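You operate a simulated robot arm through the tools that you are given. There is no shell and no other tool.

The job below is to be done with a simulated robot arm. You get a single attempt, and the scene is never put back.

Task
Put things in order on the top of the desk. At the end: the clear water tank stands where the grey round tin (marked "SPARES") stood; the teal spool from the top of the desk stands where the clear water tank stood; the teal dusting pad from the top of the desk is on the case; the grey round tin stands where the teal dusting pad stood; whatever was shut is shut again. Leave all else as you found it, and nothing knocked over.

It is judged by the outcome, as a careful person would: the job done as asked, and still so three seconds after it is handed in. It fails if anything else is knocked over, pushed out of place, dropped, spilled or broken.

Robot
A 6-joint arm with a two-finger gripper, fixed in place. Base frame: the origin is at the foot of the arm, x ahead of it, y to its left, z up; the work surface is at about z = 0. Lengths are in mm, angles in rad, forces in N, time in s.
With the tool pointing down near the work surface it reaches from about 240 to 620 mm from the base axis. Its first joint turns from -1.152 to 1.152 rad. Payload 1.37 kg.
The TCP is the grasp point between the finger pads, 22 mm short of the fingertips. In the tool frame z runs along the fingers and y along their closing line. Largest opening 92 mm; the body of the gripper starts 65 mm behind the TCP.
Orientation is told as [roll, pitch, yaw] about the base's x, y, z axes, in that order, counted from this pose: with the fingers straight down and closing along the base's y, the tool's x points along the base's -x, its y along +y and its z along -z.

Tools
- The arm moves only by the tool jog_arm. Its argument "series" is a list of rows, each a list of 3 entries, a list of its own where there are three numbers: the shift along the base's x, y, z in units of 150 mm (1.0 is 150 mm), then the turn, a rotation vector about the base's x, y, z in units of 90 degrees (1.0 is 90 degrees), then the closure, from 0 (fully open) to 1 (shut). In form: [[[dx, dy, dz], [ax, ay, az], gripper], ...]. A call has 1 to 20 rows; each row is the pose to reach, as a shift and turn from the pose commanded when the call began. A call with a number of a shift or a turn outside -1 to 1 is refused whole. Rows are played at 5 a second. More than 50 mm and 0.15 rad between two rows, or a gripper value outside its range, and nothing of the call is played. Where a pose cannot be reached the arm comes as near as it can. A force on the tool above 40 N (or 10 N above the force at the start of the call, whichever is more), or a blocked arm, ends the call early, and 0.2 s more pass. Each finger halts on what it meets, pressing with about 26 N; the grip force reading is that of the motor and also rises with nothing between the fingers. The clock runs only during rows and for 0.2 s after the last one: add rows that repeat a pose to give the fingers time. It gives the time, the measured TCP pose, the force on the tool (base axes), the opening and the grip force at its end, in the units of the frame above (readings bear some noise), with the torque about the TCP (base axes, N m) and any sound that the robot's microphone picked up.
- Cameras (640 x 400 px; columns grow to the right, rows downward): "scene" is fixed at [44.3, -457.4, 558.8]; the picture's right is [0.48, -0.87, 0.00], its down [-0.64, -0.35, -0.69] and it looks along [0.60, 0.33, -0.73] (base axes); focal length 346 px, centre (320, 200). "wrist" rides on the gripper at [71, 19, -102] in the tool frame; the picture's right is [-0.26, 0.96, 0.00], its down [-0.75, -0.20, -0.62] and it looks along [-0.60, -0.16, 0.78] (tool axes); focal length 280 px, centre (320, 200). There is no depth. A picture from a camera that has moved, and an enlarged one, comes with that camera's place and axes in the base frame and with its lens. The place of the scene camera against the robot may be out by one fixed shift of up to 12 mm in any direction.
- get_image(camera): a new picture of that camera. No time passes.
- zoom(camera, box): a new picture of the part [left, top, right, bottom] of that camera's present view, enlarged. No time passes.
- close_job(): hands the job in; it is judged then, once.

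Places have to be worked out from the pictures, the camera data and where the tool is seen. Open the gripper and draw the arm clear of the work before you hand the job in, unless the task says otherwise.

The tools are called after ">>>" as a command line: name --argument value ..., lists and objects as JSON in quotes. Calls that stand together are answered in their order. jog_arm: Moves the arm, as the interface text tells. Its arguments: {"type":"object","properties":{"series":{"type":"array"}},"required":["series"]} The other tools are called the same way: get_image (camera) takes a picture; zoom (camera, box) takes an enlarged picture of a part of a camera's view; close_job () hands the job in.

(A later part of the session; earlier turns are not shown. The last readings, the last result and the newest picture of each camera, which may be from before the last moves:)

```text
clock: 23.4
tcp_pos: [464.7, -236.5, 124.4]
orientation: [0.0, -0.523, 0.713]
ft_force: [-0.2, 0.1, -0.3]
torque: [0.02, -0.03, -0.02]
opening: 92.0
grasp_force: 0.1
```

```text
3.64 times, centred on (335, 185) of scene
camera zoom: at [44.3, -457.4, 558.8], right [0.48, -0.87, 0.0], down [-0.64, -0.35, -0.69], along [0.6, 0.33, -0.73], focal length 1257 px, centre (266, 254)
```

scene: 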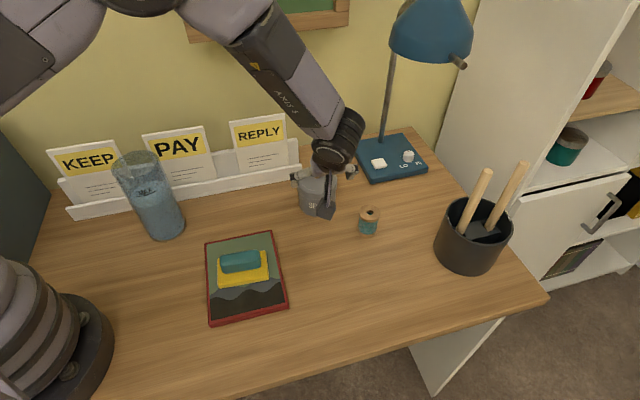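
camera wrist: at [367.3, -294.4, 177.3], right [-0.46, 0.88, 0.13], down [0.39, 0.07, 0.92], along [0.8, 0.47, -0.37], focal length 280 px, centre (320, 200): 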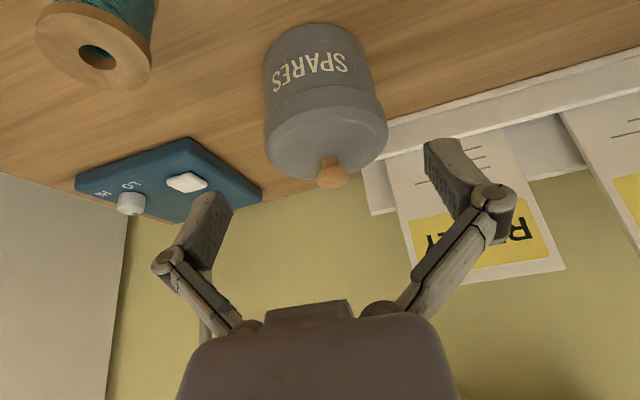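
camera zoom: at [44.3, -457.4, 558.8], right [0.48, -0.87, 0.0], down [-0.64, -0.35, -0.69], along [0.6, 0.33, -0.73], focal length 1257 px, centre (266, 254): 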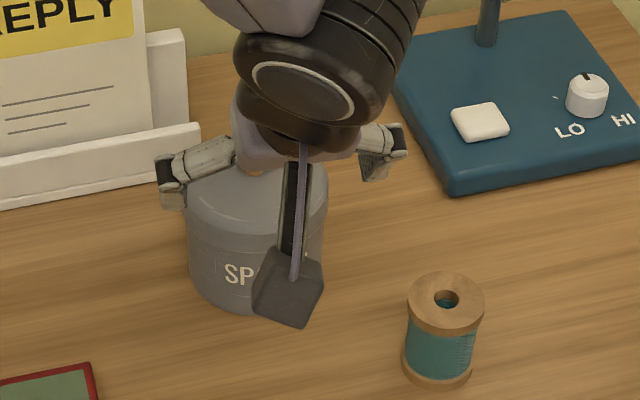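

The tin's body is ~83 mm wide, lid 86 mm with its lower edge at z≈55, knob top ≈98; its centre is (508, −199) and the tool is laterally aligned within half a millimetre. I reduce the tilt to 25° for body clearance and advance halfway, then check.

>>> jog_arm --series '[[[0.02, 0.02, -0.04], [-0.018, 0.021, 0], 0], [[0.05, 0.045, -0.1], [-0.0363, 0.042, 0], 0], [[0.09, 0.08, -0.19], [-0.0363, 0.042, 0], 0], [[0.13, 0.11, -0.27], [-0.0363, 0.042, 0], 0], [[0.16, 0.137, -0.34], [-0.0363, 0.042, 0], 0], [[0.16, 0.137, -0.34], [-0.0363, 0.042, 0], 0]]'

>>> get_image --camera "wrist"

>>> zoom --camera "scene" --box '[270, 130, 400, 240]'

```text
clock: 24.8
tcp_pos: [487.1, -216.9, 73.6]
orientation: [0.0, -0.435, 0.712]
ft_force: [-0.7, -0.1, -0.5]
torque: [0.01, 0.03, 0.05]
opening: 92.0
grasp_force: 0.0
```

```text
taken
camera wrist: at [395.0, -270.9, 136.0], right [-0.45, 0.89, 0.11], down [0.45, 0.12, 0.88], along [0.77, 0.45, -0.45], focal length 280 px, centre (320, 200)
```

wrist: 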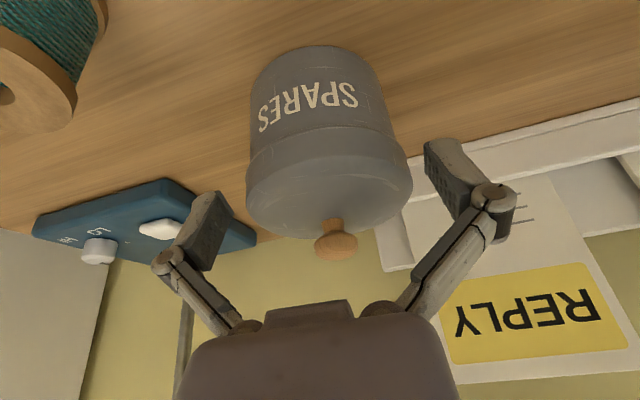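

```text
3.64 times, centred on (335, 185) of scene
camera zoom: at [44.3, -457.4, 558.8], right [0.48, -0.87, 0.0], down [-0.64, -0.35, -0.69], along [0.6, 0.33, -0.73], focal length 1257 px, centre (266, 254)
```

zoom: 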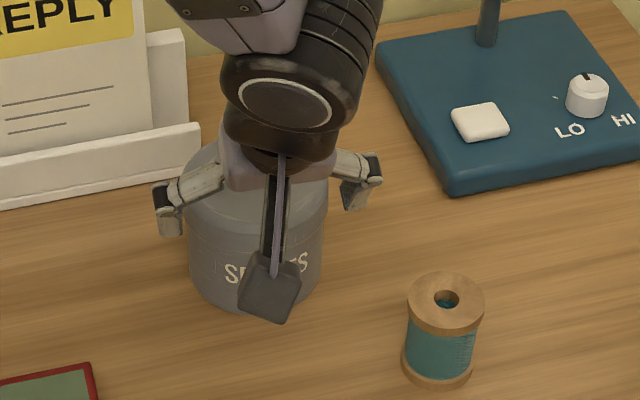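

The lid sits centred between the fingers. I continue slowly to the grasp height.

>>> jog_arm --series '[[[0.026, 0.022, -0.057], [0, 0, 0], 0], [[0.052, 0.044, -0.115], [0, 0, 0], 0], [[0.078, 0.066, -0.172], [0, 0, 0], 0], [[0.104, 0.088, -0.23], [0, 0, 0], 0], [[0.129, 0.11, -0.285], [0, 0, 0], 0], [[0.129, 0.11, -0.285], [0, 0, 0], 0]]'

>>> get_image --camera "wrist"

>>> zoom --camera "scene" --box '[270, 130, 400, 240]'

```text
clock: 26.2
tcp_pos: [508.3, -198.9, 31.1]
orientation: [0.003, -0.437, 0.71]
ft_force: [-1.8, -0.6, 1.6]
torque: [0.01, -0.01, -0.02]
opening: 91.8
grasp_force: 0.1
```

```text
taken
camera wrist: at [414.5, -254.4, 93.3], right [-0.45, 0.89, 0.11], down [0.45, 0.12, 0.88], along [0.77, 0.45, -0.45], focal length 280 px, centre (320, 200)
```

wrist: 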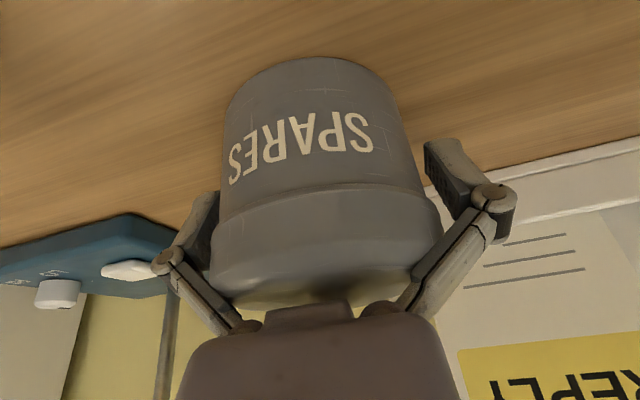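

```text
3.64 times, centred on (335, 185) of scene
camera zoom: at [44.3, -457.4, 558.8], right [0.48, -0.87, 0.0], down [-0.64, -0.35, -0.69], along [0.6, 0.33, -0.73], focal length 1257 px, centre (266, 254)
```

zoom: 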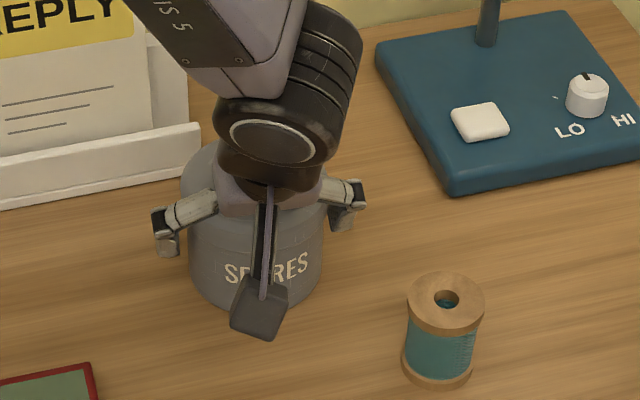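

A small force (≈2 N) appears; I check closely whether the gripper touches the lid or knob.

>>> zoom --camera "scene" --box '[290, 155, 350, 225]'

>>> zoom --camera "wrist" --box '[180, 130, 480, 340]'

```text
5.71 times, centred on (320, 190) of scene
camera zoom: at [44.3, -457.4, 558.8], right [0.48, -0.87, 0.0], down [-0.64, -0.35, -0.69], along [0.6, 0.33, -0.73], focal length 1975 px, centre (320, 257)
```

zoom: 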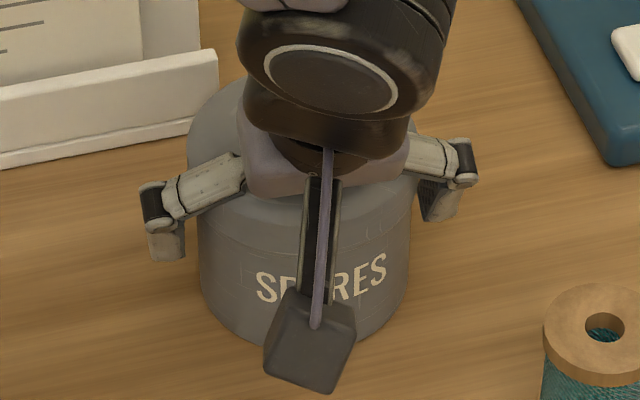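

```text
1.90 times, centred on (330, 235) of wrist
camera zoom: at [414.5, -254.4, 93.3], right [-0.45, 0.89, 0.11], down [0.45, 0.12, 0.88], along [0.77, 0.45, -0.45], focal length 534 px, centre (301, 133)
```

zoom: 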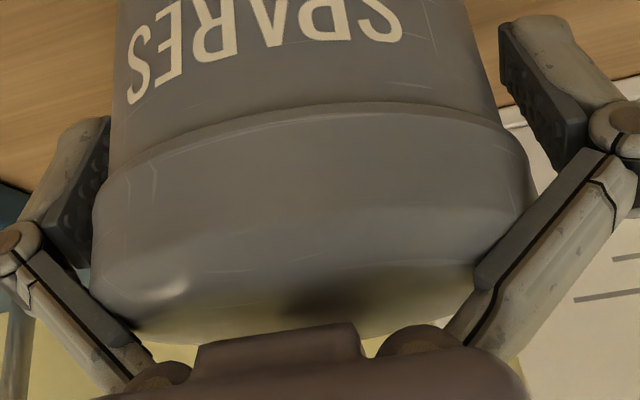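

The lid seems to have been nudged slightly by the gripper's palm. I back off a little along the tool axis and inspect the tin.

>>> jog_arm --series '[[[-0.02, -0.017, 0.03], [0, 0, 0], 0], [[-0.05, -0.043, 0.1], [0, 0, 0], 0], [[-0.09, -0.077, 0.18], [0, 0, 0], 0], [[-0.129, -0.11, 0.26], [0, 0, 0], 0], [[-0.2, -0.173, 0.4], [0, 0, 0], 0], [[-0.289, -0.25, 0.56], [0, 0, 0], 0], [[-0.289, -0.25, 0.56], [0, 0, 0], 0]]'

>>> zoom --camera "wrist" --box '[230, 10, 420, 200]'

>>> zoom --camera "scene" --box '[290, 155, 350, 225]'

```text
clock: 27.8
tcp_pos: [463.9, -238.5, 112.5]
orientation: [0.001, -0.435, 0.711]
ft_force: [-0.1, -0.7, 0.0]
torque: [-0.04, 0.0, 0.03]
opening: 91.8
grasp_force: 0.1
```

```text
2.11 times, centred on (325, 105) of wrist
camera zoom: at [371.2, -292.3, 176.0], right [-0.45, 0.89, 0.11], down [0.45, 0.12, 0.88], along [0.77, 0.45, -0.45], focal length 590 px, centre (310, 400)
```

zoom: 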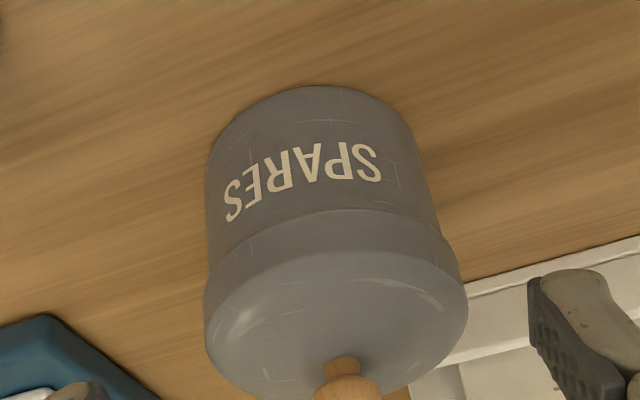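

```text
5.71 times, centred on (320, 190) of scene
camera zoom: at [44.2, -457.4, 558.8], right [0.48, -0.87, 0.0], down [-0.64, -0.35, -0.69], along [0.6, 0.33, -0.73], focal length 1975 px, centre (320, 257)
```

zoom: 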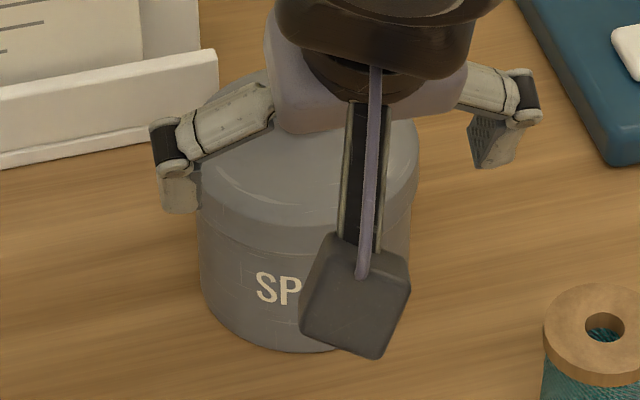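

Computation from this view shows the tin hasn't moved (centre (508.8, −198.1)); the contact was most likely the finger links brushing the lid. A steeper 45° tilt keeps the links and palm clear of the lid, so I tilt further at a backed-off point and look again.

>>> jog_arm --series '[[[-0.02, -0.014, -0.02], [0.036, -0.042, 0], 0], [[-0.035, -0.028, -0.05], [0.072, -0.084, 0], 0], [[-0.05, -0.042, -0.075], [0.109, -0.126, 0], 0], [[-0.069, -0.054, -0.098], [0.145, -0.1684, 0], 0], [[-0.069, -0.054, -0.098], [0.145, -0.1684, 0], 0]]'

>>> get_image --camera "wrist"

>>> get_image --camera "scene"

```text
clock: 29.0
tcp_pos: [453.6, -246.2, 99.9]
orientation: [0.001, -0.785, 0.713]
ft_force: [0.1, 0.6, 0.2]
torque: [-0.02, -0.01, 0.01]
opening: 92.3
grasp_force: 0.1
```

```text
taken
camera wrist: at [349.2, -310.9, 122.3], right [-0.49, 0.85, 0.19], down [0.2, -0.1, 0.97], along [0.85, 0.52, -0.12], focal length 280 px, centre (320, 200)
```

wrist: 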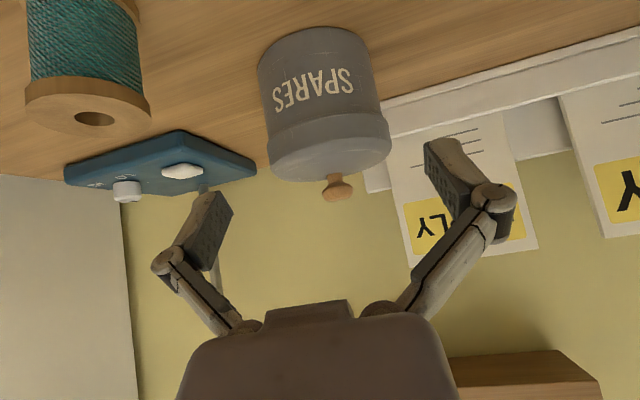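

```text
taken
```

scene: 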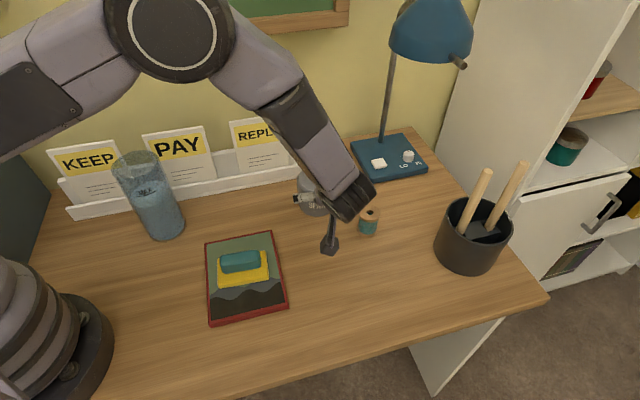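

Lateral alignment is still within a millimetre and the links now clear the lid. I advance along the 45° axis to the grasp point in small rows.

>>> jog_arm --series '[[[0.045, 0.039, -0.06], [0, 0, 0], 0], [[0.091, 0.078, -0.12], [0, 0, 0], 0], [[0.137, 0.117, -0.18], [0, 0, 0], 0], [[0.182, 0.156, -0.24], [0, 0, 0], 0], [[0.228, 0.196, -0.3], [0, 0, 0], 0], [[0.273, 0.235, -0.36], [0, 0, 0], 0], [[0.318, 0.274, -0.42], [0, 0, 0], 0], [[0.364, 0.313, -0.48], [0, 0, 0], 0], [[0.364, 0.313, -0.48], [0, 0, 0], 0]]'

>>> get_image --camera "wrist"

>>> zoom --camera "scene" --box '[270, 130, 400, 240]'

```text
clock: 31.0
tcp_pos: [508.5, -200.3, 28.8]
orientation: [-0.002, -0.787, 0.713]
ft_force: [-4.1, -1.1, 9.5]
torque: [0.07, 0.14, 0.06]
opening: 92.1
grasp_force: 0.0
```

```text
taken
camera wrist: at [405.1, -263.6, 50.9], right [-0.49, 0.85, 0.18], down [0.2, -0.1, 0.97], along [0.85, 0.51, -0.12], focal length 280 px, centre (320, 200)
```

wrist: 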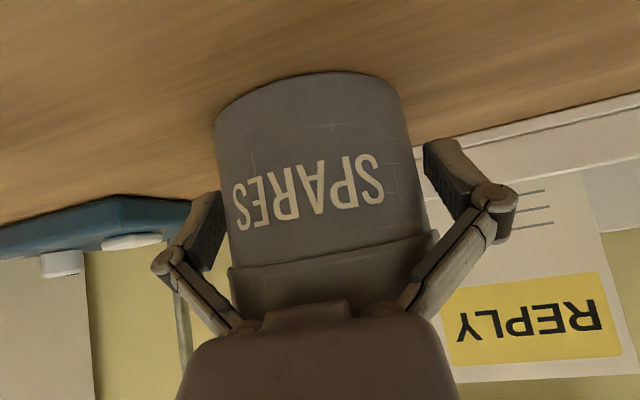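

```text
3.64 times, centred on (335, 185) of scene
camera zoom: at [44.2, -457.4, 558.8], right [0.48, -0.87, 0.0], down [-0.64, -0.35, -0.69], along [0.6, 0.33, -0.73], focal length 1257 px, centre (266, 254)
```

zoom: 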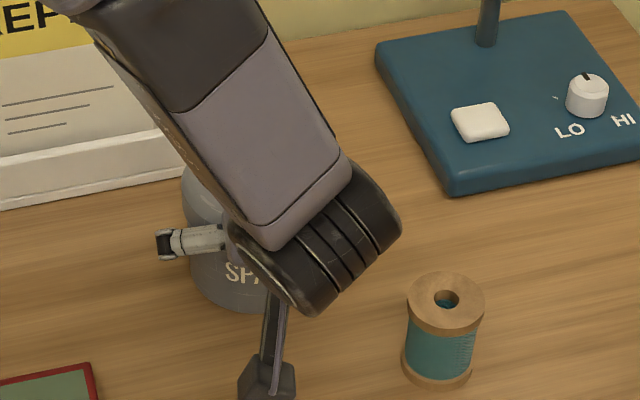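

The z force of ~9.5 N means the palm is touching the lid. I retreat about 11 mm along the tool axis, so only the front half of the pads grips, and re-check the force.

>>> jog_arm --series '[[[-0.013, -0.011, 0.018], [0, 0, 0], 0], [[-0.026, -0.023, 0.035], [0, 0, 0], 0], [[-0.04, -0.035, 0.053], [0, 0, 0], 0], [[-0.04, -0.035, 0.053], [0, 0, 0], 0]]'

>>> zoom --camera "wrist" --box '[150, 50, 520, 340]'

>>> zoom --camera "scene" --box '[290, 155, 350, 225]'

```text
clock: 32.0
tcp_pos: [502.5, -205.6, 38.5]
orientation: [0.001, -0.785, 0.712]
ft_force: [-0.1, -0.5, 0.5]
torque: [-0.01, -0.01, 0.01]
opening: 92.1
grasp_force: 0.1
```

```text
1.38 times, centred on (335, 195) of wrist
camera zoom: at [398.3, -268.9, 59.7], right [-0.49, 0.85, 0.19], down [0.2, -0.1, 0.97], along [0.85, 0.52, -0.13], focal length 387 px, centre (299, 207)
```

zoom: 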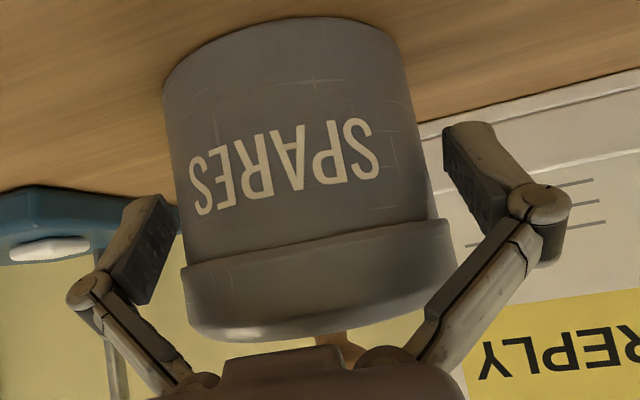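

```text
5.71 times, centred on (320, 190) of scene
camera zoom: at [44.3, -457.4, 558.8], right [0.48, -0.87, 0.0], down [-0.64, -0.35, -0.69], along [0.6, 0.33, -0.73], focal length 1975 px, centre (320, 257)
```

zoom: 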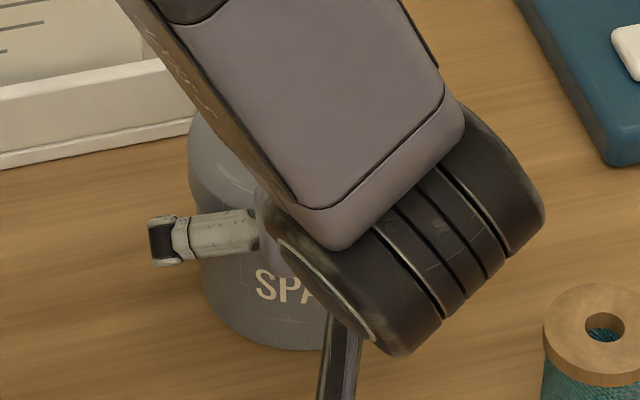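

No contact now. I close on the tin's body.

>>> jog_arm --series '[[[0, 0, 0], [0, 0, 0], 0.1], [[0, 0, 0], [0, 0, 0], 0.3], [[0, 0, 0], [0, 0, 0], 0.5], [[0, 0, 0], [0, 0, 0], 0.5], [[0, 0, 0], [0, 0, 0], 0.5]]'

>>> zoom --camera "wrist" --box '[150, 50, 520, 340]'

```text
clock: 33.2
tcp_pos: [501.9, -205.0, 37.8]
orientation: [0.001, -0.786, 0.713]
ft_force: [-2.8, 0.0, 4.5]
torque: [0.03, 0.09, 0.03]
opening: 80.8
grasp_force: 25.9
```

```text
1.38 times, centred on (335, 195) of wrist
camera zoom: at [398.4, -268.9, 59.8], right [-0.49, 0.85, 0.19], down [0.2, -0.1, 0.97], along [0.85, 0.52, -0.13], focal length 387 px, centre (299, 207)
```

zoom: 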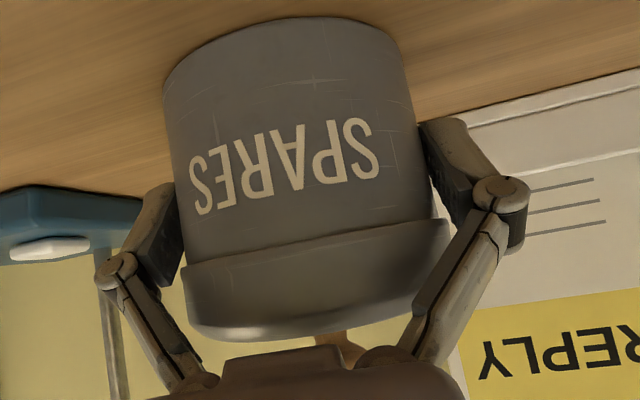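

The pads hold the body at 80.8 mm. I lift a little as a test.

>>> jog_arm --series '[[[0, 0, 0.02], [0, 0, 0], 0.5], [[0, 0, 0.06], [0, 0, 0], 0.5], [[0, 0, 0.12], [0, 0, 0], 0.5], [[0, 0, 0.2], [0, 0, 0], 0.5], [[0, 0, 0.2], [0, 0, 0], 0.5]]'

>>> get_image --camera "wrist"

>>> zoom --camera "scene" --box '[270, 130, 400, 240]'

```text
clock: 34.4
tcp_pos: [502.2, -204.1, 65.3]
orientation: [0.002, -0.785, 0.71]
ft_force: [-0.1, -0.3, -1.1]
torque: [-0.03, 0.0, 0.0]
opening: 80.5
grasp_force: 25.9
```

```text
taken
camera wrist: at [398.5, -268.6, 88.3], right [-0.49, 0.85, 0.19], down [0.2, -0.1, 0.97], along [0.85, 0.52, -0.13], focal length 280 px, centre (320, 200)
```

wrist: 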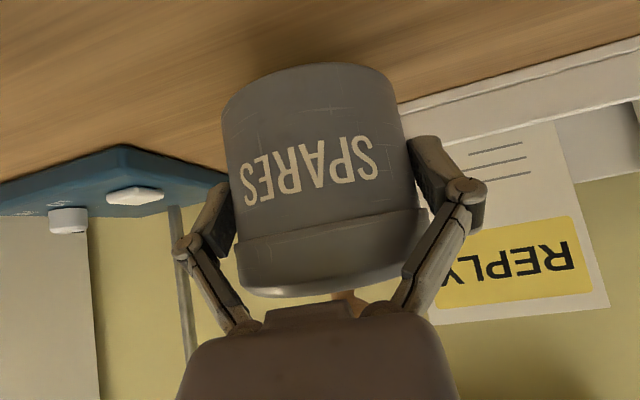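

```text
3.64 times, centred on (335, 185) of scene
camera zoom: at [44.3, -457.4, 558.8], right [0.48, -0.87, 0.0], down [-0.64, -0.35, -0.69], along [0.6, 0.33, -0.73], focal length 1257 px, centre (266, 254)
```

zoom: 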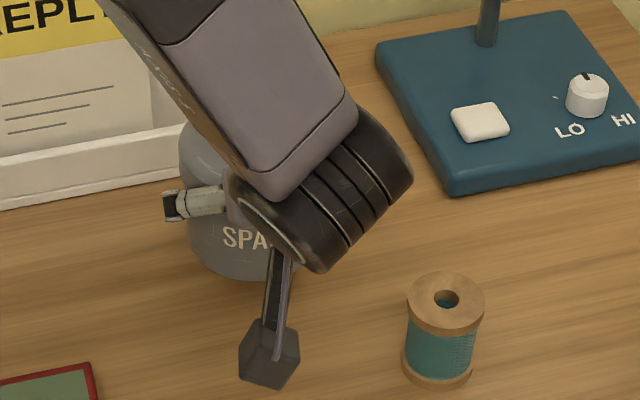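

The tin is held and lifted cleanly (lid seated). I raise it above spool height and carry it in an arc toward where the pad stood, turning with the base.

>>> jog_arm --series '[[[0, 0, 0.12], [0, 0, 0], 0.5], [[0, 0, 0.25], [0, 0, 0], 0.5], [[0, 0, 0.38], [0, 0, 0], 0.5], [[-0.05, -0.09, 0.38], [0, 0, -0.02], 0.5], [[-0.12, -0.2, 0.38], [0, 0, -0.045], 0.5], [[-0.2, -0.32, 0.38], [0, 0, -0.07], 0.5], [[-0.28, -0.43, 0.38], [0, 0, -0.095], 0.5], [[-0.36, -0.53, 0.38], [0, 0, -0.115], 0.5], [[-0.447, -0.62, 0.38], [0, 0, -0.134], 0.5]]'

>>> jog_arm --series '[[[-0.07, -0.12, 0], [0, 0, -0.02], 0.5], [[-0.15, -0.24, 0], [0, 0, -0.045], 0.5], [[-0.23, -0.36, 0], [0, 0, -0.07], 0.5], [[-0.31, -0.47, 0], [0, 0, -0.095], 0.5], [[-0.38, -0.56, 0], [0, 0, -0.115], 0.5], [[-0.45, -0.621, 0], [0, 0, -0.133], 0.5], [[-0.45, -0.621, 0], [0, 0, -0.133], 0.5]]'

>>> get_image --camera "wrist"

>>> get_image --camera "scene"

```text
clock: 36.4
tcp_pos: [433.8, -297.0, 124.1]
orientation: [0.002, -0.785, 0.498]
ft_force: [-0.4, -0.6, -2.1]
torque: [0.03, 0.03, 0.04]
opening: 80.5
grasp_force: 26.1
```

```text
clock: 38.0
tcp_pos: [367.0, -391.3, 125.0]
orientation: [0.001, -0.785, 0.291]
ft_force: [1.2, -0.2, -2.4]
torque: [0.01, 0.02, 0.03]
opening: 80.0
grasp_force: 25.9
```

```text
taken
camera wrist: at [245.3, -406.9, 145.9], right [-0.1, 0.98, 0.19], down [0.15, -0.17, 0.97], along [0.98, 0.12, -0.13], focal length 280 px, centre (320, 200)
```

wrist: 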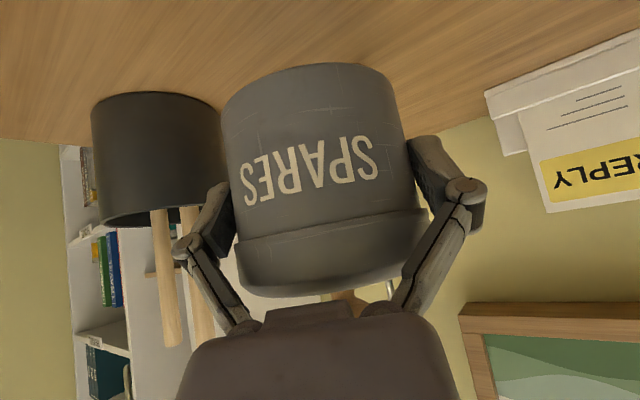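

```text
taken
```

scene: 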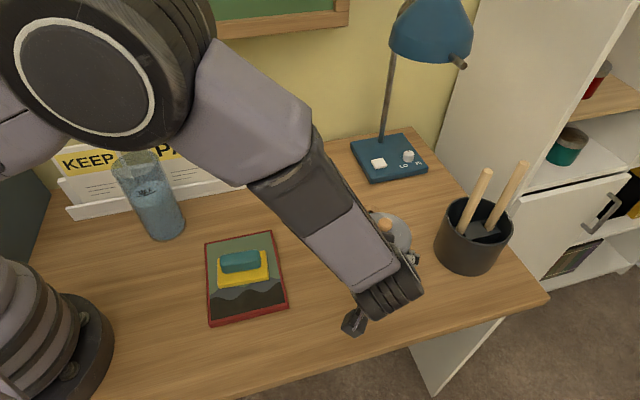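

The tin hangs upright, its centre computing to (377, −387) over the pad's old spot (376, −388). I lower it to just above the desk.

>>> jog_arm --series '[[[-0.005, 0, -0.1], [0, 0, 0], 0.5], [[-0.005, 0, -0.22], [0, 0, 0], 0.5], [[-0.005, 0, -0.34], [0, 0, 0], 0.5], [[-0.005, 0, -0.44], [0, 0, 0], 0.5], [[-0.005, 0, -0.51], [0, 0, 0], 0.5], [[-0.005, 0, -0.547], [0, 0, 0], 0.5], [[-0.005, 0, -0.547], [0, 0, 0], 0.5]]'

>>> get_image --camera "wrist"

>>> zoom --camera "scene" --box '[310, 200, 450, 330]'

```text
clock: 39.6
tcp_pos: [366.1, -391.2, 42.4]
orientation: [0.001, -0.785, 0.29]
ft_force: [0.3, 0.3, -2.3]
torque: [0.01, 0.01, 0.02]
opening: 80.3
grasp_force: 26.0
```

```text
taken
camera wrist: at [244.7, -406.5, 64.5], right [-0.1, 0.98, 0.19], down [0.15, -0.17, 0.97], along [0.98, 0.13, -0.13], focal length 280 px, centre (320, 200)
```

wrist: 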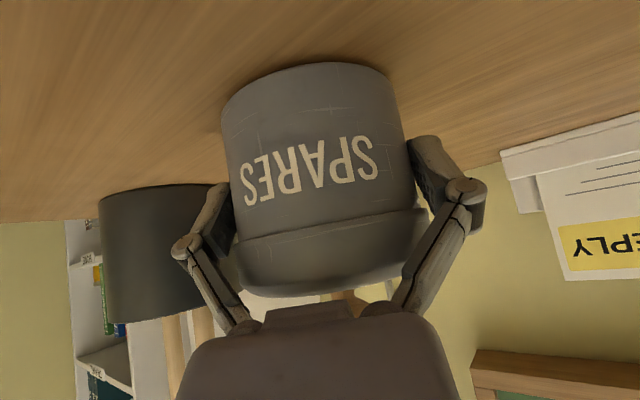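

```text
3.08 times, centred on (380, 265) of scene
camera zoom: at [44.3, -457.4, 558.8], right [0.48, -0.87, 0.0], down [-0.64, -0.35, -0.69], along [0.6, 0.33, -0.73], focal length 1064 px, centre (135, 0)
```

zoom: 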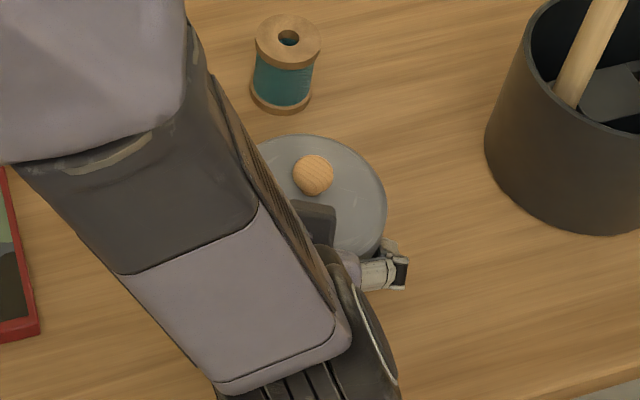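

Tin bottom is about 4 mm above the desk. I creep down in 1 mm steps until contact shows.

>>> jog_arm --series '[[[0, 0, -0.008], [0, 0, 0], 0.5], [[0, 0, -0.016], [0, 0, 0], 0.5], [[0, 0, -0.024], [0, 0, 0], 0.5]]'

>>> jog_arm --series '[[[0, 0, -0.006], [0, 0, 0], 0.5], [[0, 0, -0.006], [0, 0, 0], 0.5]]'

```text
clock: 40.4
tcp_pos: [367.3, -390.2, 39.1]
orientation: [0.0, -0.786, 0.291]
ft_force: [0.0, 0.5, -1.8]
torque: [0.02, 0.02, 0.01]
opening: 80.5
grasp_force: 25.9
```

```text
clock: 41.0
tcp_pos: [368.6, -390.1, 36.6]
orientation: [0.0, -0.786, 0.293]
ft_force: [-3.0, 0.1, 5.4]
torque: [0.01, 0.16, -0.06]
opening: 80.4
grasp_force: 25.8
```

Contact is felt (force turned to +5 N). I open the fingers, pause, and check.

>>> jog_arm --series '[[[0, 0, 0.002], [0, 0, 0], 0.3], [[0, 0, 0.002], [0, 0, 0], 0.1], [[0, 0, 0.002], [0, 0, 0], 0], [[0, 0, 0.002], [0, 0, 0], 0], [[0, 0, 0.002], [0, 0, 0], 0]]'

>>> get_image --camera "wrist"

```text
clock: 42.2
tcp_pos: [368.0, -390.5, 37.3]
orientation: [0.002, -0.785, 0.292]
ft_force: [-0.4, -0.4, -0.1]
torque: [0.01, -0.01, 0.06]
opening: 92.0
grasp_force: 0.1
```

```text
taken
camera wrist: at [245.7, -405.9, 59.7], right [-0.1, 0.98, 0.19], down [0.15, -0.17, 0.97], along [0.98, 0.13, -0.13], focal length 280 px, centre (320, 200)
```

wrist: 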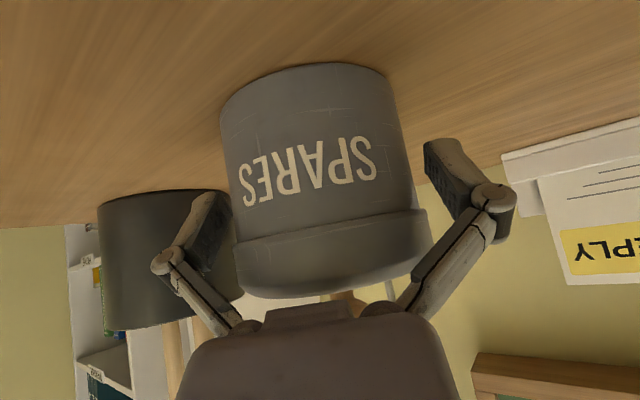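

Released without residual force. I retreat along the tool axis, then straighten the tool.

>>> jog_arm --series '[[[-0.05, -0.015, 0.055], [0, 0, 0], 0], [[-0.12, -0.036, 0.13], [0, 0, 0], 0], [[-0.22, -0.066, 0.24], [0, 0, 0], 0], [[-0.32, -0.096, 0.35], [0, 0, 0], 0], [[-0.42, -0.126, 0.46], [0, 0, 0], 0], [[-0.496, -0.149, 0.56], [0, 0, 0], 0], [[-0.496, -0.13, 0.7], [-0.022, 0.075, 0], 0], [[-0.496, -0.1, 0.8], [-0.045, 0.15, 0], 0], [[-0.496, -0.05, 0.85], [-0.067, 0.225, 0], 0], [[-0.496, 0.0, 0.85], [-0.09, 0.3, 0], 0], [[-0.496, 0.05, 0.85], [-0.112, 0.375, 0], 0], [[-0.496, 0.1, 0.85], [-0.135, 0.45, 0], 0], [[-0.496, 0.1, 0.85], [-0.144, 0.479, 0], 0], [[-0.496, 0.1, 0.85], [-0.144, 0.479, 0], 0]]'

>>> get_image --camera "wrist"

>>> get_image --camera "scene"

```text
clock: 45.2
tcp_pos: [292.5, -374.9, 165.4]
orientation: [0.0, 0.001, 0.291]
ft_force: [0.1, -0.7, -0.9]
torque: [0.0, 0.0, -0.02]
opening: 92.2
grasp_force: 0.1
out of reach, approached as far as the arm can: row 3, 4, 5, 6, 7, 8
```

```text
taken
camera wrist: at [219.3, -376.2, 267.0], right [-0.03, 1.0, 0.0], down [0.78, 0.02, 0.62], along [0.62, 0.02, -0.78], focal length 280 px, centre (320, 200)
```

wrist: 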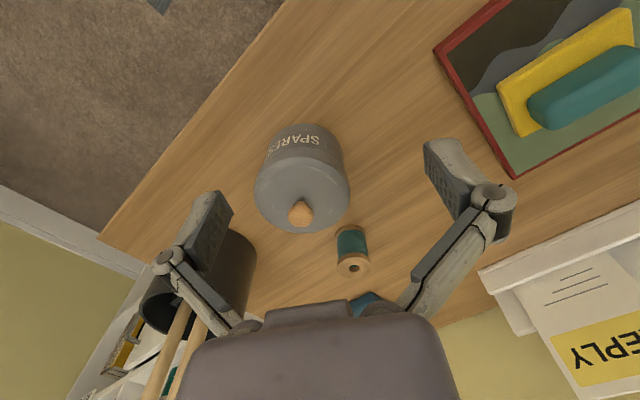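

```text
taken
```

scene: 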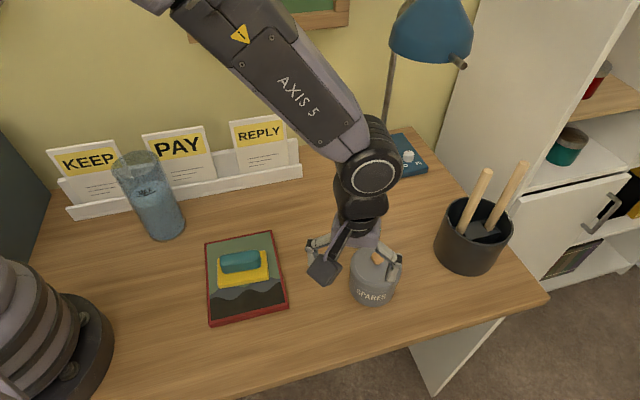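

The tin stands upright on the pad's old spot. Next is the water tank: I travel across at height (tips well above the tank's 150 mm rim) and verify the rack hasn't been touched.

>>> jog_arm --series '[[[0, 0.1, 0.1], [0, 0, 0.02], 0], [[0, 0.25, 0.2], [0, 0, 0.04], 0], [[0, 0.45, 0.3], [0, 0, 0.07], 0], [[0, 0.65, 0.35], [0, 0, 0.1], 0], [[0.01, 0.85, 0.35], [0, 0, 0.13], 0], [[0.02, 1.0, 0.35], [0, 0, 0.15], 0]]'

>>> jog_arm --series '[[[0, 0.2, 0], [0, 0, 0.03], 0], [[0, 0.4, 0], [0, 0, 0.06], 0], [[0, 0.6, 0], [0, 0, 0.09], 0], [[0, 0.75, 0], [0, 0, 0.12], 0], [[0, 0.85, 0], [0, 0, 0.123], 0], [[0, 0.9, 0], [0, 0, 0.123], 0]]'

>>> get_image --camera "wrist"

>>> get_image --camera "scene"

```text
clock: 46.6
tcp_pos: [296.2, -224.7, 217.4]
orientation: [0.001, 0.001, 0.529]
ft_force: [-0.4, 0.1, -0.4]
torque: [-0.01, 0.02, -0.03]
opening: 92.2
grasp_force: 0.1
```

```text
clock: 48.0
tcp_pos: [295.3, -89.8, 217.4]
orientation: [0.0, 0.001, 0.721]
ft_force: [0.2, -0.3, 0.3]
torque: [0.01, 0.0, 0.01]
opening: 92.1
grasp_force: 0.1
```

```text
taken
camera wrist: at [230.5, -120.9, 318.6], right [-0.44, 0.9, 0.0], down [0.7, 0.34, 0.62], along [0.56, 0.28, -0.78], focal length 280 px, centre (320, 200)
```

wrist: 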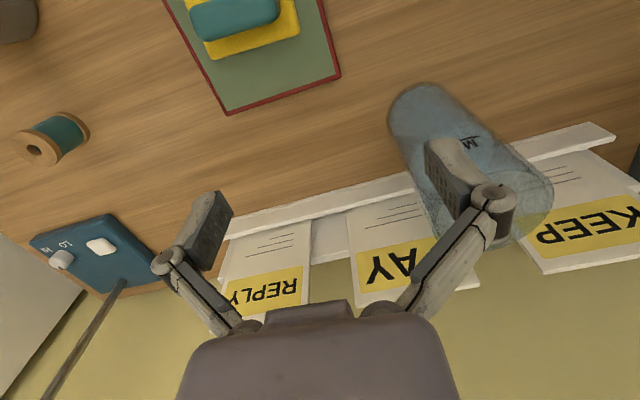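

```text
taken
```

scene: 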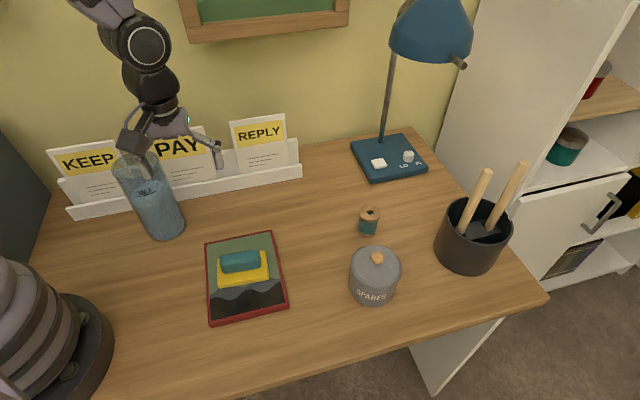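

>>> zoom --camera "scene" --box '[290, 155, 350, 225]'

>>> zoom --camera "wrist" --box '[375, 70, 565, 250]'

>>> zoom --camera "scene" --box '[90, 130, 230, 250]'

```text
5.71 times, centred on (320, 190) of scene
camera zoom: at [44.3, -457.4, 558.8], right [0.48, -0.87, 0.0], down [-0.64, -0.35, -0.69], along [0.6, 0.33, -0.73], focal length 1975 px, centre (320, 257)
```

zoom: 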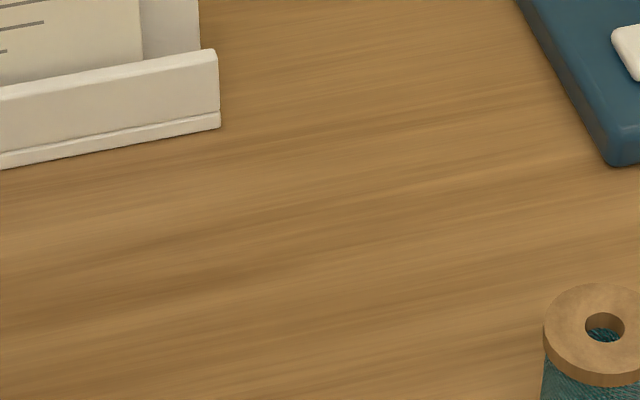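

```text
2.22 times, centred on (470, 160) of wrist
camera zoom: at [230.5, -120.9, 318.6], right [-0.44, 0.9, 0.0], down [0.7, 0.34, 0.62], along [0.56, 0.28, -0.78], focal length 623 px, centre (-13, 289)
```

zoom: 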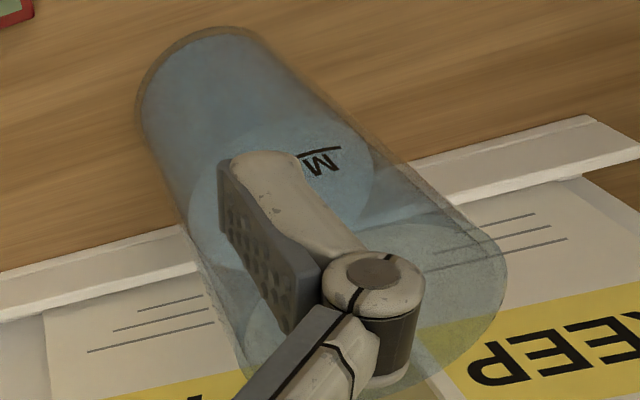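

```text
3.33 times, centred on (160, 190) of scene
camera zoom: at [44.3, -457.4, 558.8], right [0.48, -0.87, 0.0], down [-0.64, -0.35, -0.69], along [0.6, 0.33, -0.73], focal length 1152 px, centre (853, 233)
```

zoom: 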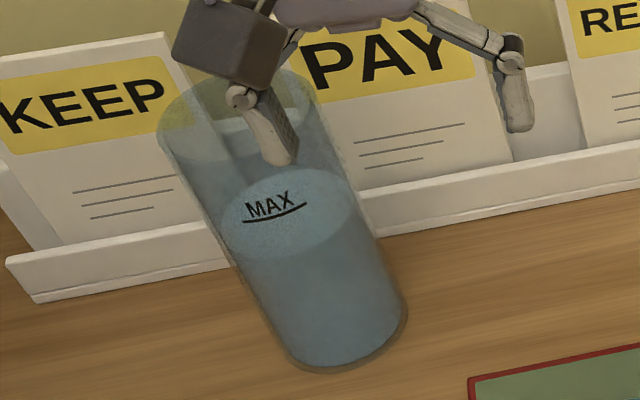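

The rack is untouched. I need an accurate rim measurement for the tank, so I take an unobstructed view with the camera turned to look along +y.

>>> jog_arm --series '[[[0.01, 0.03, 0.05], [0, 0, 0.09], 0], [[0.02, 0.08, 0.1], [0, 0, 0.18], 0], [[0.03, 0.13, 0.18], [0, 0, 0.27], 0], [[0.03, 0.18, 0.25], [0, 0, 0.36], 0], [[0.03, 0.25, 0.3], [0, 0, 0.45], 0], [[0.03, 0.3, 0.33], [0, 0, 0.54], 0], [[0.03, 0.3, 0.33], [0, 0, 0.54], 0]]'

>>> get_image --camera "wrist"

```text
clock: 49.6
tcp_pos: [298.5, -46.1, 266.2]
orientation: [-0.001, 0.002, 1.569]
ft_force: [0.8, 0.2, 0.4]
torque: [0.02, 0.03, -0.01]
opening: 92.2
grasp_force: 0.1
```

```text
taken
camera wrist: at [281.4, -115.4, 368.3], right [-0.97, 0.26, 0.0], down [0.2, 0.75, 0.62], along [0.16, 0.6, -0.78], focal length 280 px, centre (320, 200)
```

wrist: 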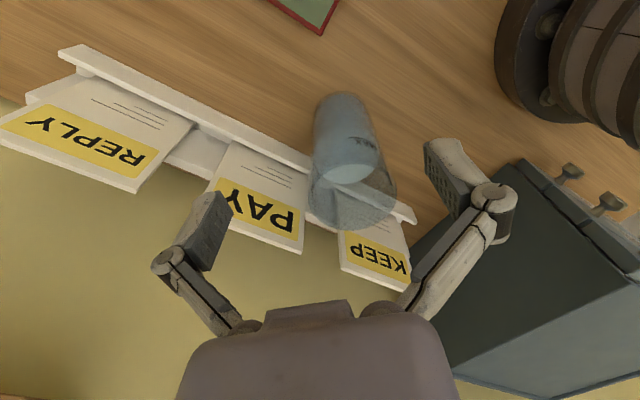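

>>> zoom --camera "wrist" --box '[290, 80, 420, 240]'

>>> zoom --camera "wrist" --box '[300, 150, 410, 240]'

>>> zoom --camera "wrist" --box '[295, 80, 405, 170]'

```text
2.50 times, centred on (355, 160) of wrist
camera zoom: at [281.4, -115.4, 368.3], right [-0.97, 0.26, 0.0], down [0.2, 0.75, 0.62], along [0.16, 0.6, -0.78], focal length 701 px, centre (232, 300)
```

zoom: 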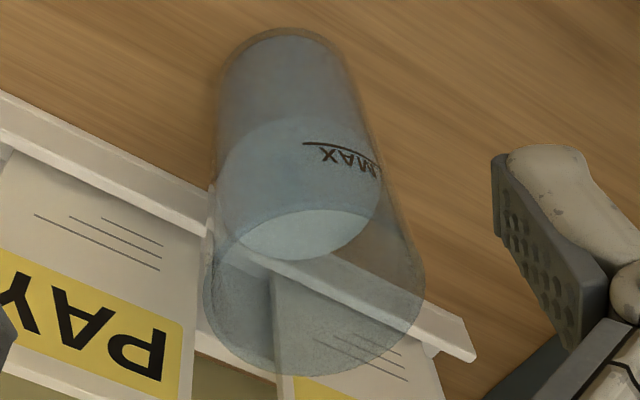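

```text
4.44 times, centred on (355, 195) of wrist
camera zoom: at [281.4, -115.4, 368.3], right [-0.97, 0.26, 0.0], down [0.2, 0.75, 0.62], along [0.16, 0.6, -0.78], focal length 1246 px, centre (164, 222)
```

zoom: 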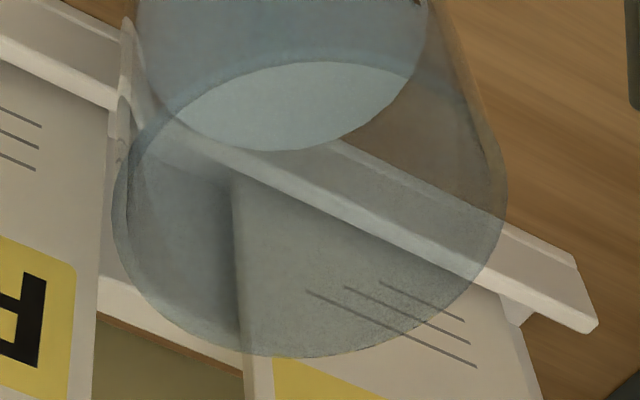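

```text
4.44 times, centred on (350, 125) of wrist
camera zoom: at [281.4, -115.4, 368.3], right [-0.97, 0.26, 0.0], down [0.2, 0.75, 0.62], along [0.16, 0.6, -0.78], focal length 1246 px, centre (187, 533)
```

zoom: 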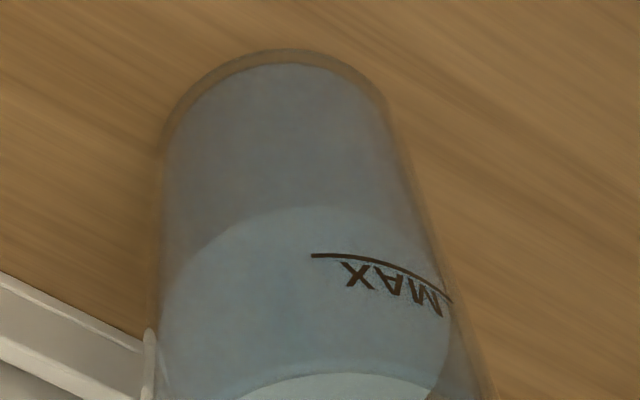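

Combining bottom and rim: the tank is a straight cylinder ≈74 mm across, ≈178 mm tall, centred at about (294, 38). Knowing now that the finger links limit depth, I'll grip near the top (TCP z ≈ 152). I move above it with the fingers parallel to the rack.

>>> jog_arm --series '[[[-0.005, 0.06, 0], [0, 0, -0.08], 0], [[-0.01, 0.14, 0], [0, 0, -0.16], 0], [[-0.02, 0.24, 0], [0, 0, -0.24], 0], [[-0.025, 0.34, 0], [0, 0, -0.32], 0], [[-0.03, 0.44, -0.05], [0, 0, -0.4], 0], [[-0.04, 0.52, -0.12], [0, 0, -0.48], 0], [[-0.042, 0.55, -0.2], [0, 0, -0.54], 0], [[-0.042, 0.55, -0.24], [0, 0, -0.54], 0], [[-0.042, 0.55, -0.24], [0, 0, -0.54], 0]]'

>>> get_image --camera "wrist"

>>> zoom --camera "scene" --box '[90, 100, 230, 250]'

```text
clock: 51.6
tcp_pos: [293.8, 37.7, 232.3]
orientation: [-0.001, 0.0, 0.721]
ft_force: [-0.4, -0.3, 0.6]
torque: [-0.01, -0.02, 0.03]
opening: 91.8
grasp_force: 0.0
```

```text
taken
camera wrist: at [228.5, 6.1, 334.1], right [-0.44, 0.9, 0.0], down [0.7, 0.34, 0.62], along [0.56, 0.27, -0.78], focal length 280 px, centre (320, 200)
```

wrist: 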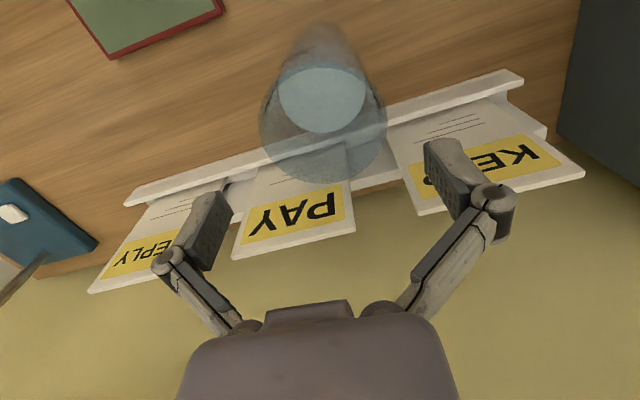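

```text
2.67 times, centred on (160, 175) of scene
camera zoom: at [44.3, -457.4, 558.8], right [0.48, -0.87, 0.0], down [-0.64, -0.35, -0.69], along [0.6, 0.33, -0.73], focal length 922 px, centre (747, 267)
```

zoom: 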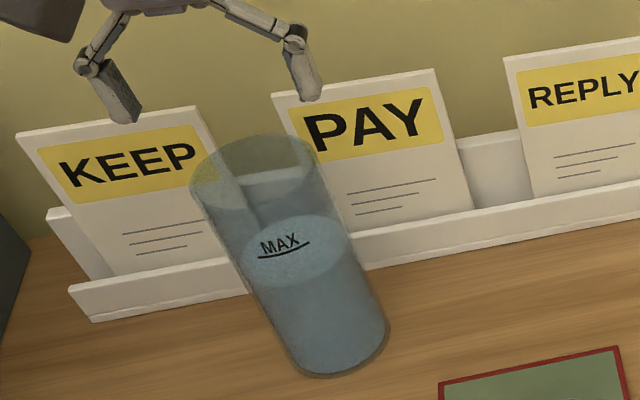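

>>> zoom --camera "wrist" --box '[250, 15, 400, 195]'

```text
2.22 times, centred on (325, 105) of wrist
camera zoom: at [228.5, 6.1, 334.1], right [-0.44, 0.9, 0.0], down [0.7, 0.34, 0.62], along [0.56, 0.27, -0.78], focal length 623 px, centre (309, 411)
```

zoom: 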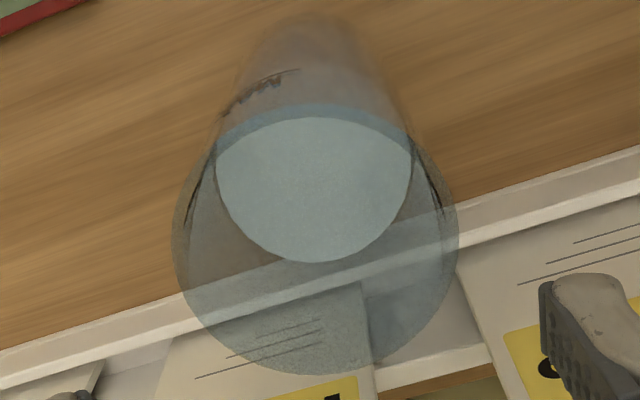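

The rim centre is within 2–3 mm of the tool axis. I correct by 2 mm, descend so the fingertips just pass the rim, and check.

>>> jog_arm --series '[[[-0.014, 0.001, -0.06], [0, 0, 0], 0], [[-0.014, 0.001, -0.12], [0, 0, 0], 0], [[-0.014, 0.001, -0.18], [0, 0, 0], 0], [[-0.014, 0.001, -0.24], [0, 0, 0], 0], [[-0.014, 0.001, -0.31], [0, 0, 0], 0], [[-0.014, 0.001, -0.31], [0, 0, 0], 0]]'

>>> get_image --camera "wrist"

>>> zoom --camera "scene" --box '[90, 100, 230, 250]'

```text
clock: 53.0
tcp_pos: [291.1, 36.1, 185.1]
orientation: [0.0, -0.001, 0.72]
ft_force: [0.9, 0.5, -0.7]
torque: [0.0, 0.01, 0.03]
opening: 92.0
grasp_force: 0.2
```

```text
taken
camera wrist: at [226.2, 5.6, 286.8], right [-0.44, 0.9, 0.0], down [0.7, 0.34, 0.62], along [0.56, 0.28, -0.78], focal length 280 px, centre (320, 200)
```

wrist: 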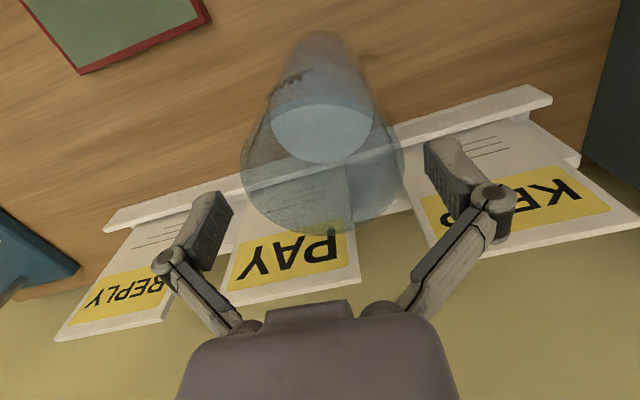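

```text
2.67 times, centred on (160, 175) of scene
camera zoom: at [44.3, -457.4, 558.8], right [0.48, -0.87, 0.0], down [-0.64, -0.35, -0.69], along [0.6, 0.33, -0.73], focal length 922 px, centre (747, 267)
```

zoom: 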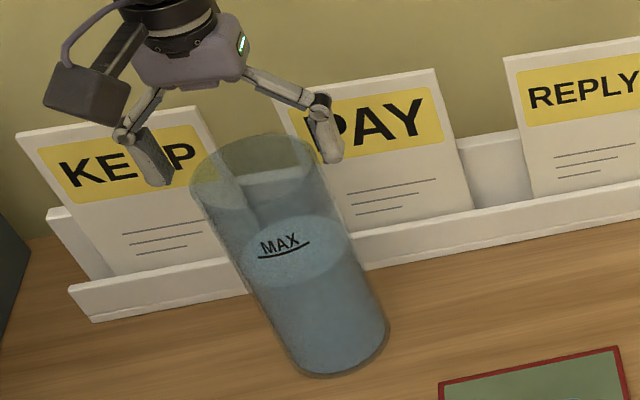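

>>> zoom --camera "wrist" --box '[225, 25, 425, 245]'

>>> zoom --camera "scene" --box '[120, 120, 190, 200]'

```text
1.82 times, centred on (325, 135) of wrist
camera zoom: at [226.2, 5.6, 286.8], right [-0.44, 0.9, 0.0], down [0.7, 0.34, 0.62], along [0.56, 0.28, -0.78], focal length 510 px, centre (311, 318)
```

zoom: 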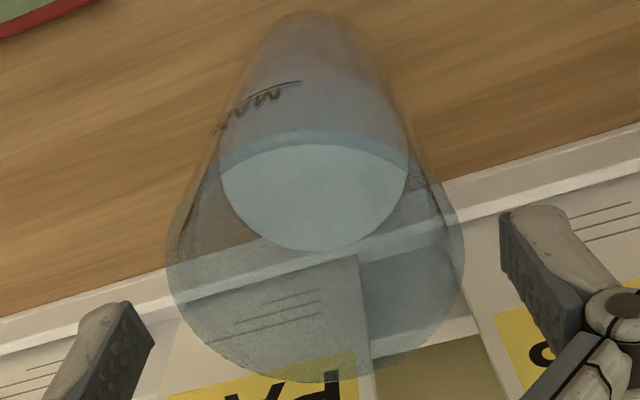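

```text
5.00 times, centred on (155, 160) of scene
camera zoom: at [44.3, -457.4, 558.8], right [0.48, -0.87, 0.0], down [-0.64, -0.35, -0.69], along [0.6, 0.33, -0.73], focal length 1728 px, centre (1145, 400)
```

zoom: 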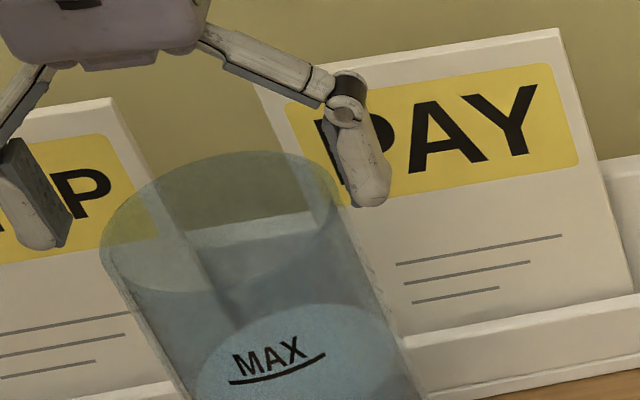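

Fingers are centred on the tank in the closing direction. I lower to the grasp height (TCP ≈ 152) with a 2 mm forward correction, then check force.

>>> jog_arm --series '[[[0.01, 0.009, -0.05], [0, 0, 0], 0], [[0.01, 0.009, -0.1], [0, 0, 0], 0], [[0.01, 0.009, -0.15], [0, 0, 0], 0], [[0.01, 0.009, -0.19], [0, 0, 0], 0], [[0.01, 0.009, -0.217], [0, 0, 0], 0], [[0.01, 0.009, -0.217], [0, 0, 0], 0]]'

>>> get_image --camera "wrist"

>>> zoom --camera "scene" --box '[90, 100, 230, 250]'

```text
clock: 54.4
tcp_pos: [292.0, 38.7, 152.4]
orientation: [0.0, 0.003, 0.72]
ft_force: [0.2, 0.3, 0.4]
torque: [0.01, 0.0, -0.04]
opening: 92.0
grasp_force: 0.1
```

```text
taken
camera wrist: at [227.2, 7.4, 253.8], right [-0.44, 0.9, 0.0], down [0.7, 0.34, 0.62], along [0.56, 0.28, -0.78], focal length 280 px, centre (320, 200)
```

wrist: 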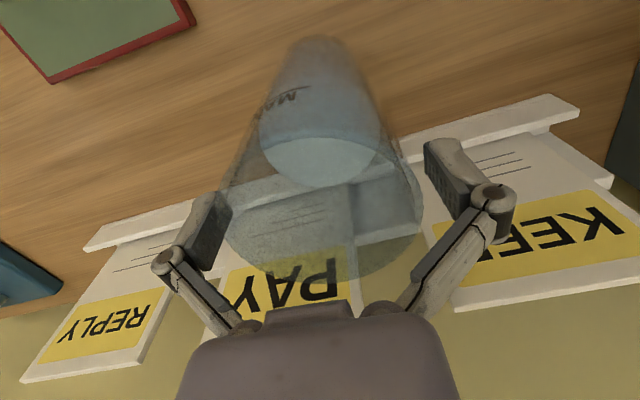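

```text
2.67 times, centred on (160, 175) of scene
camera zoom: at [44.3, -457.4, 558.8], right [0.48, -0.87, 0.0], down [-0.64, -0.35, -0.69], along [0.6, 0.33, -0.73], focal length 922 px, centre (747, 267)
```

zoom: 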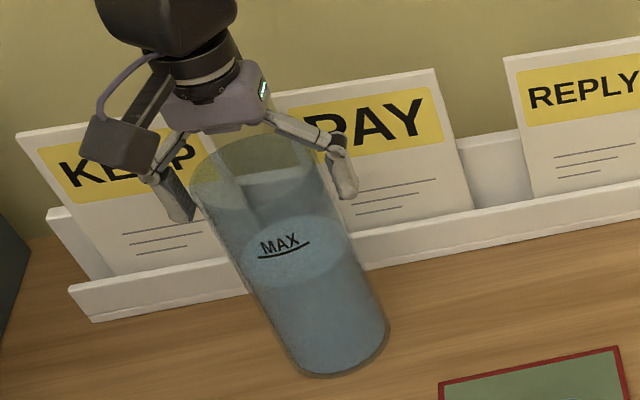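

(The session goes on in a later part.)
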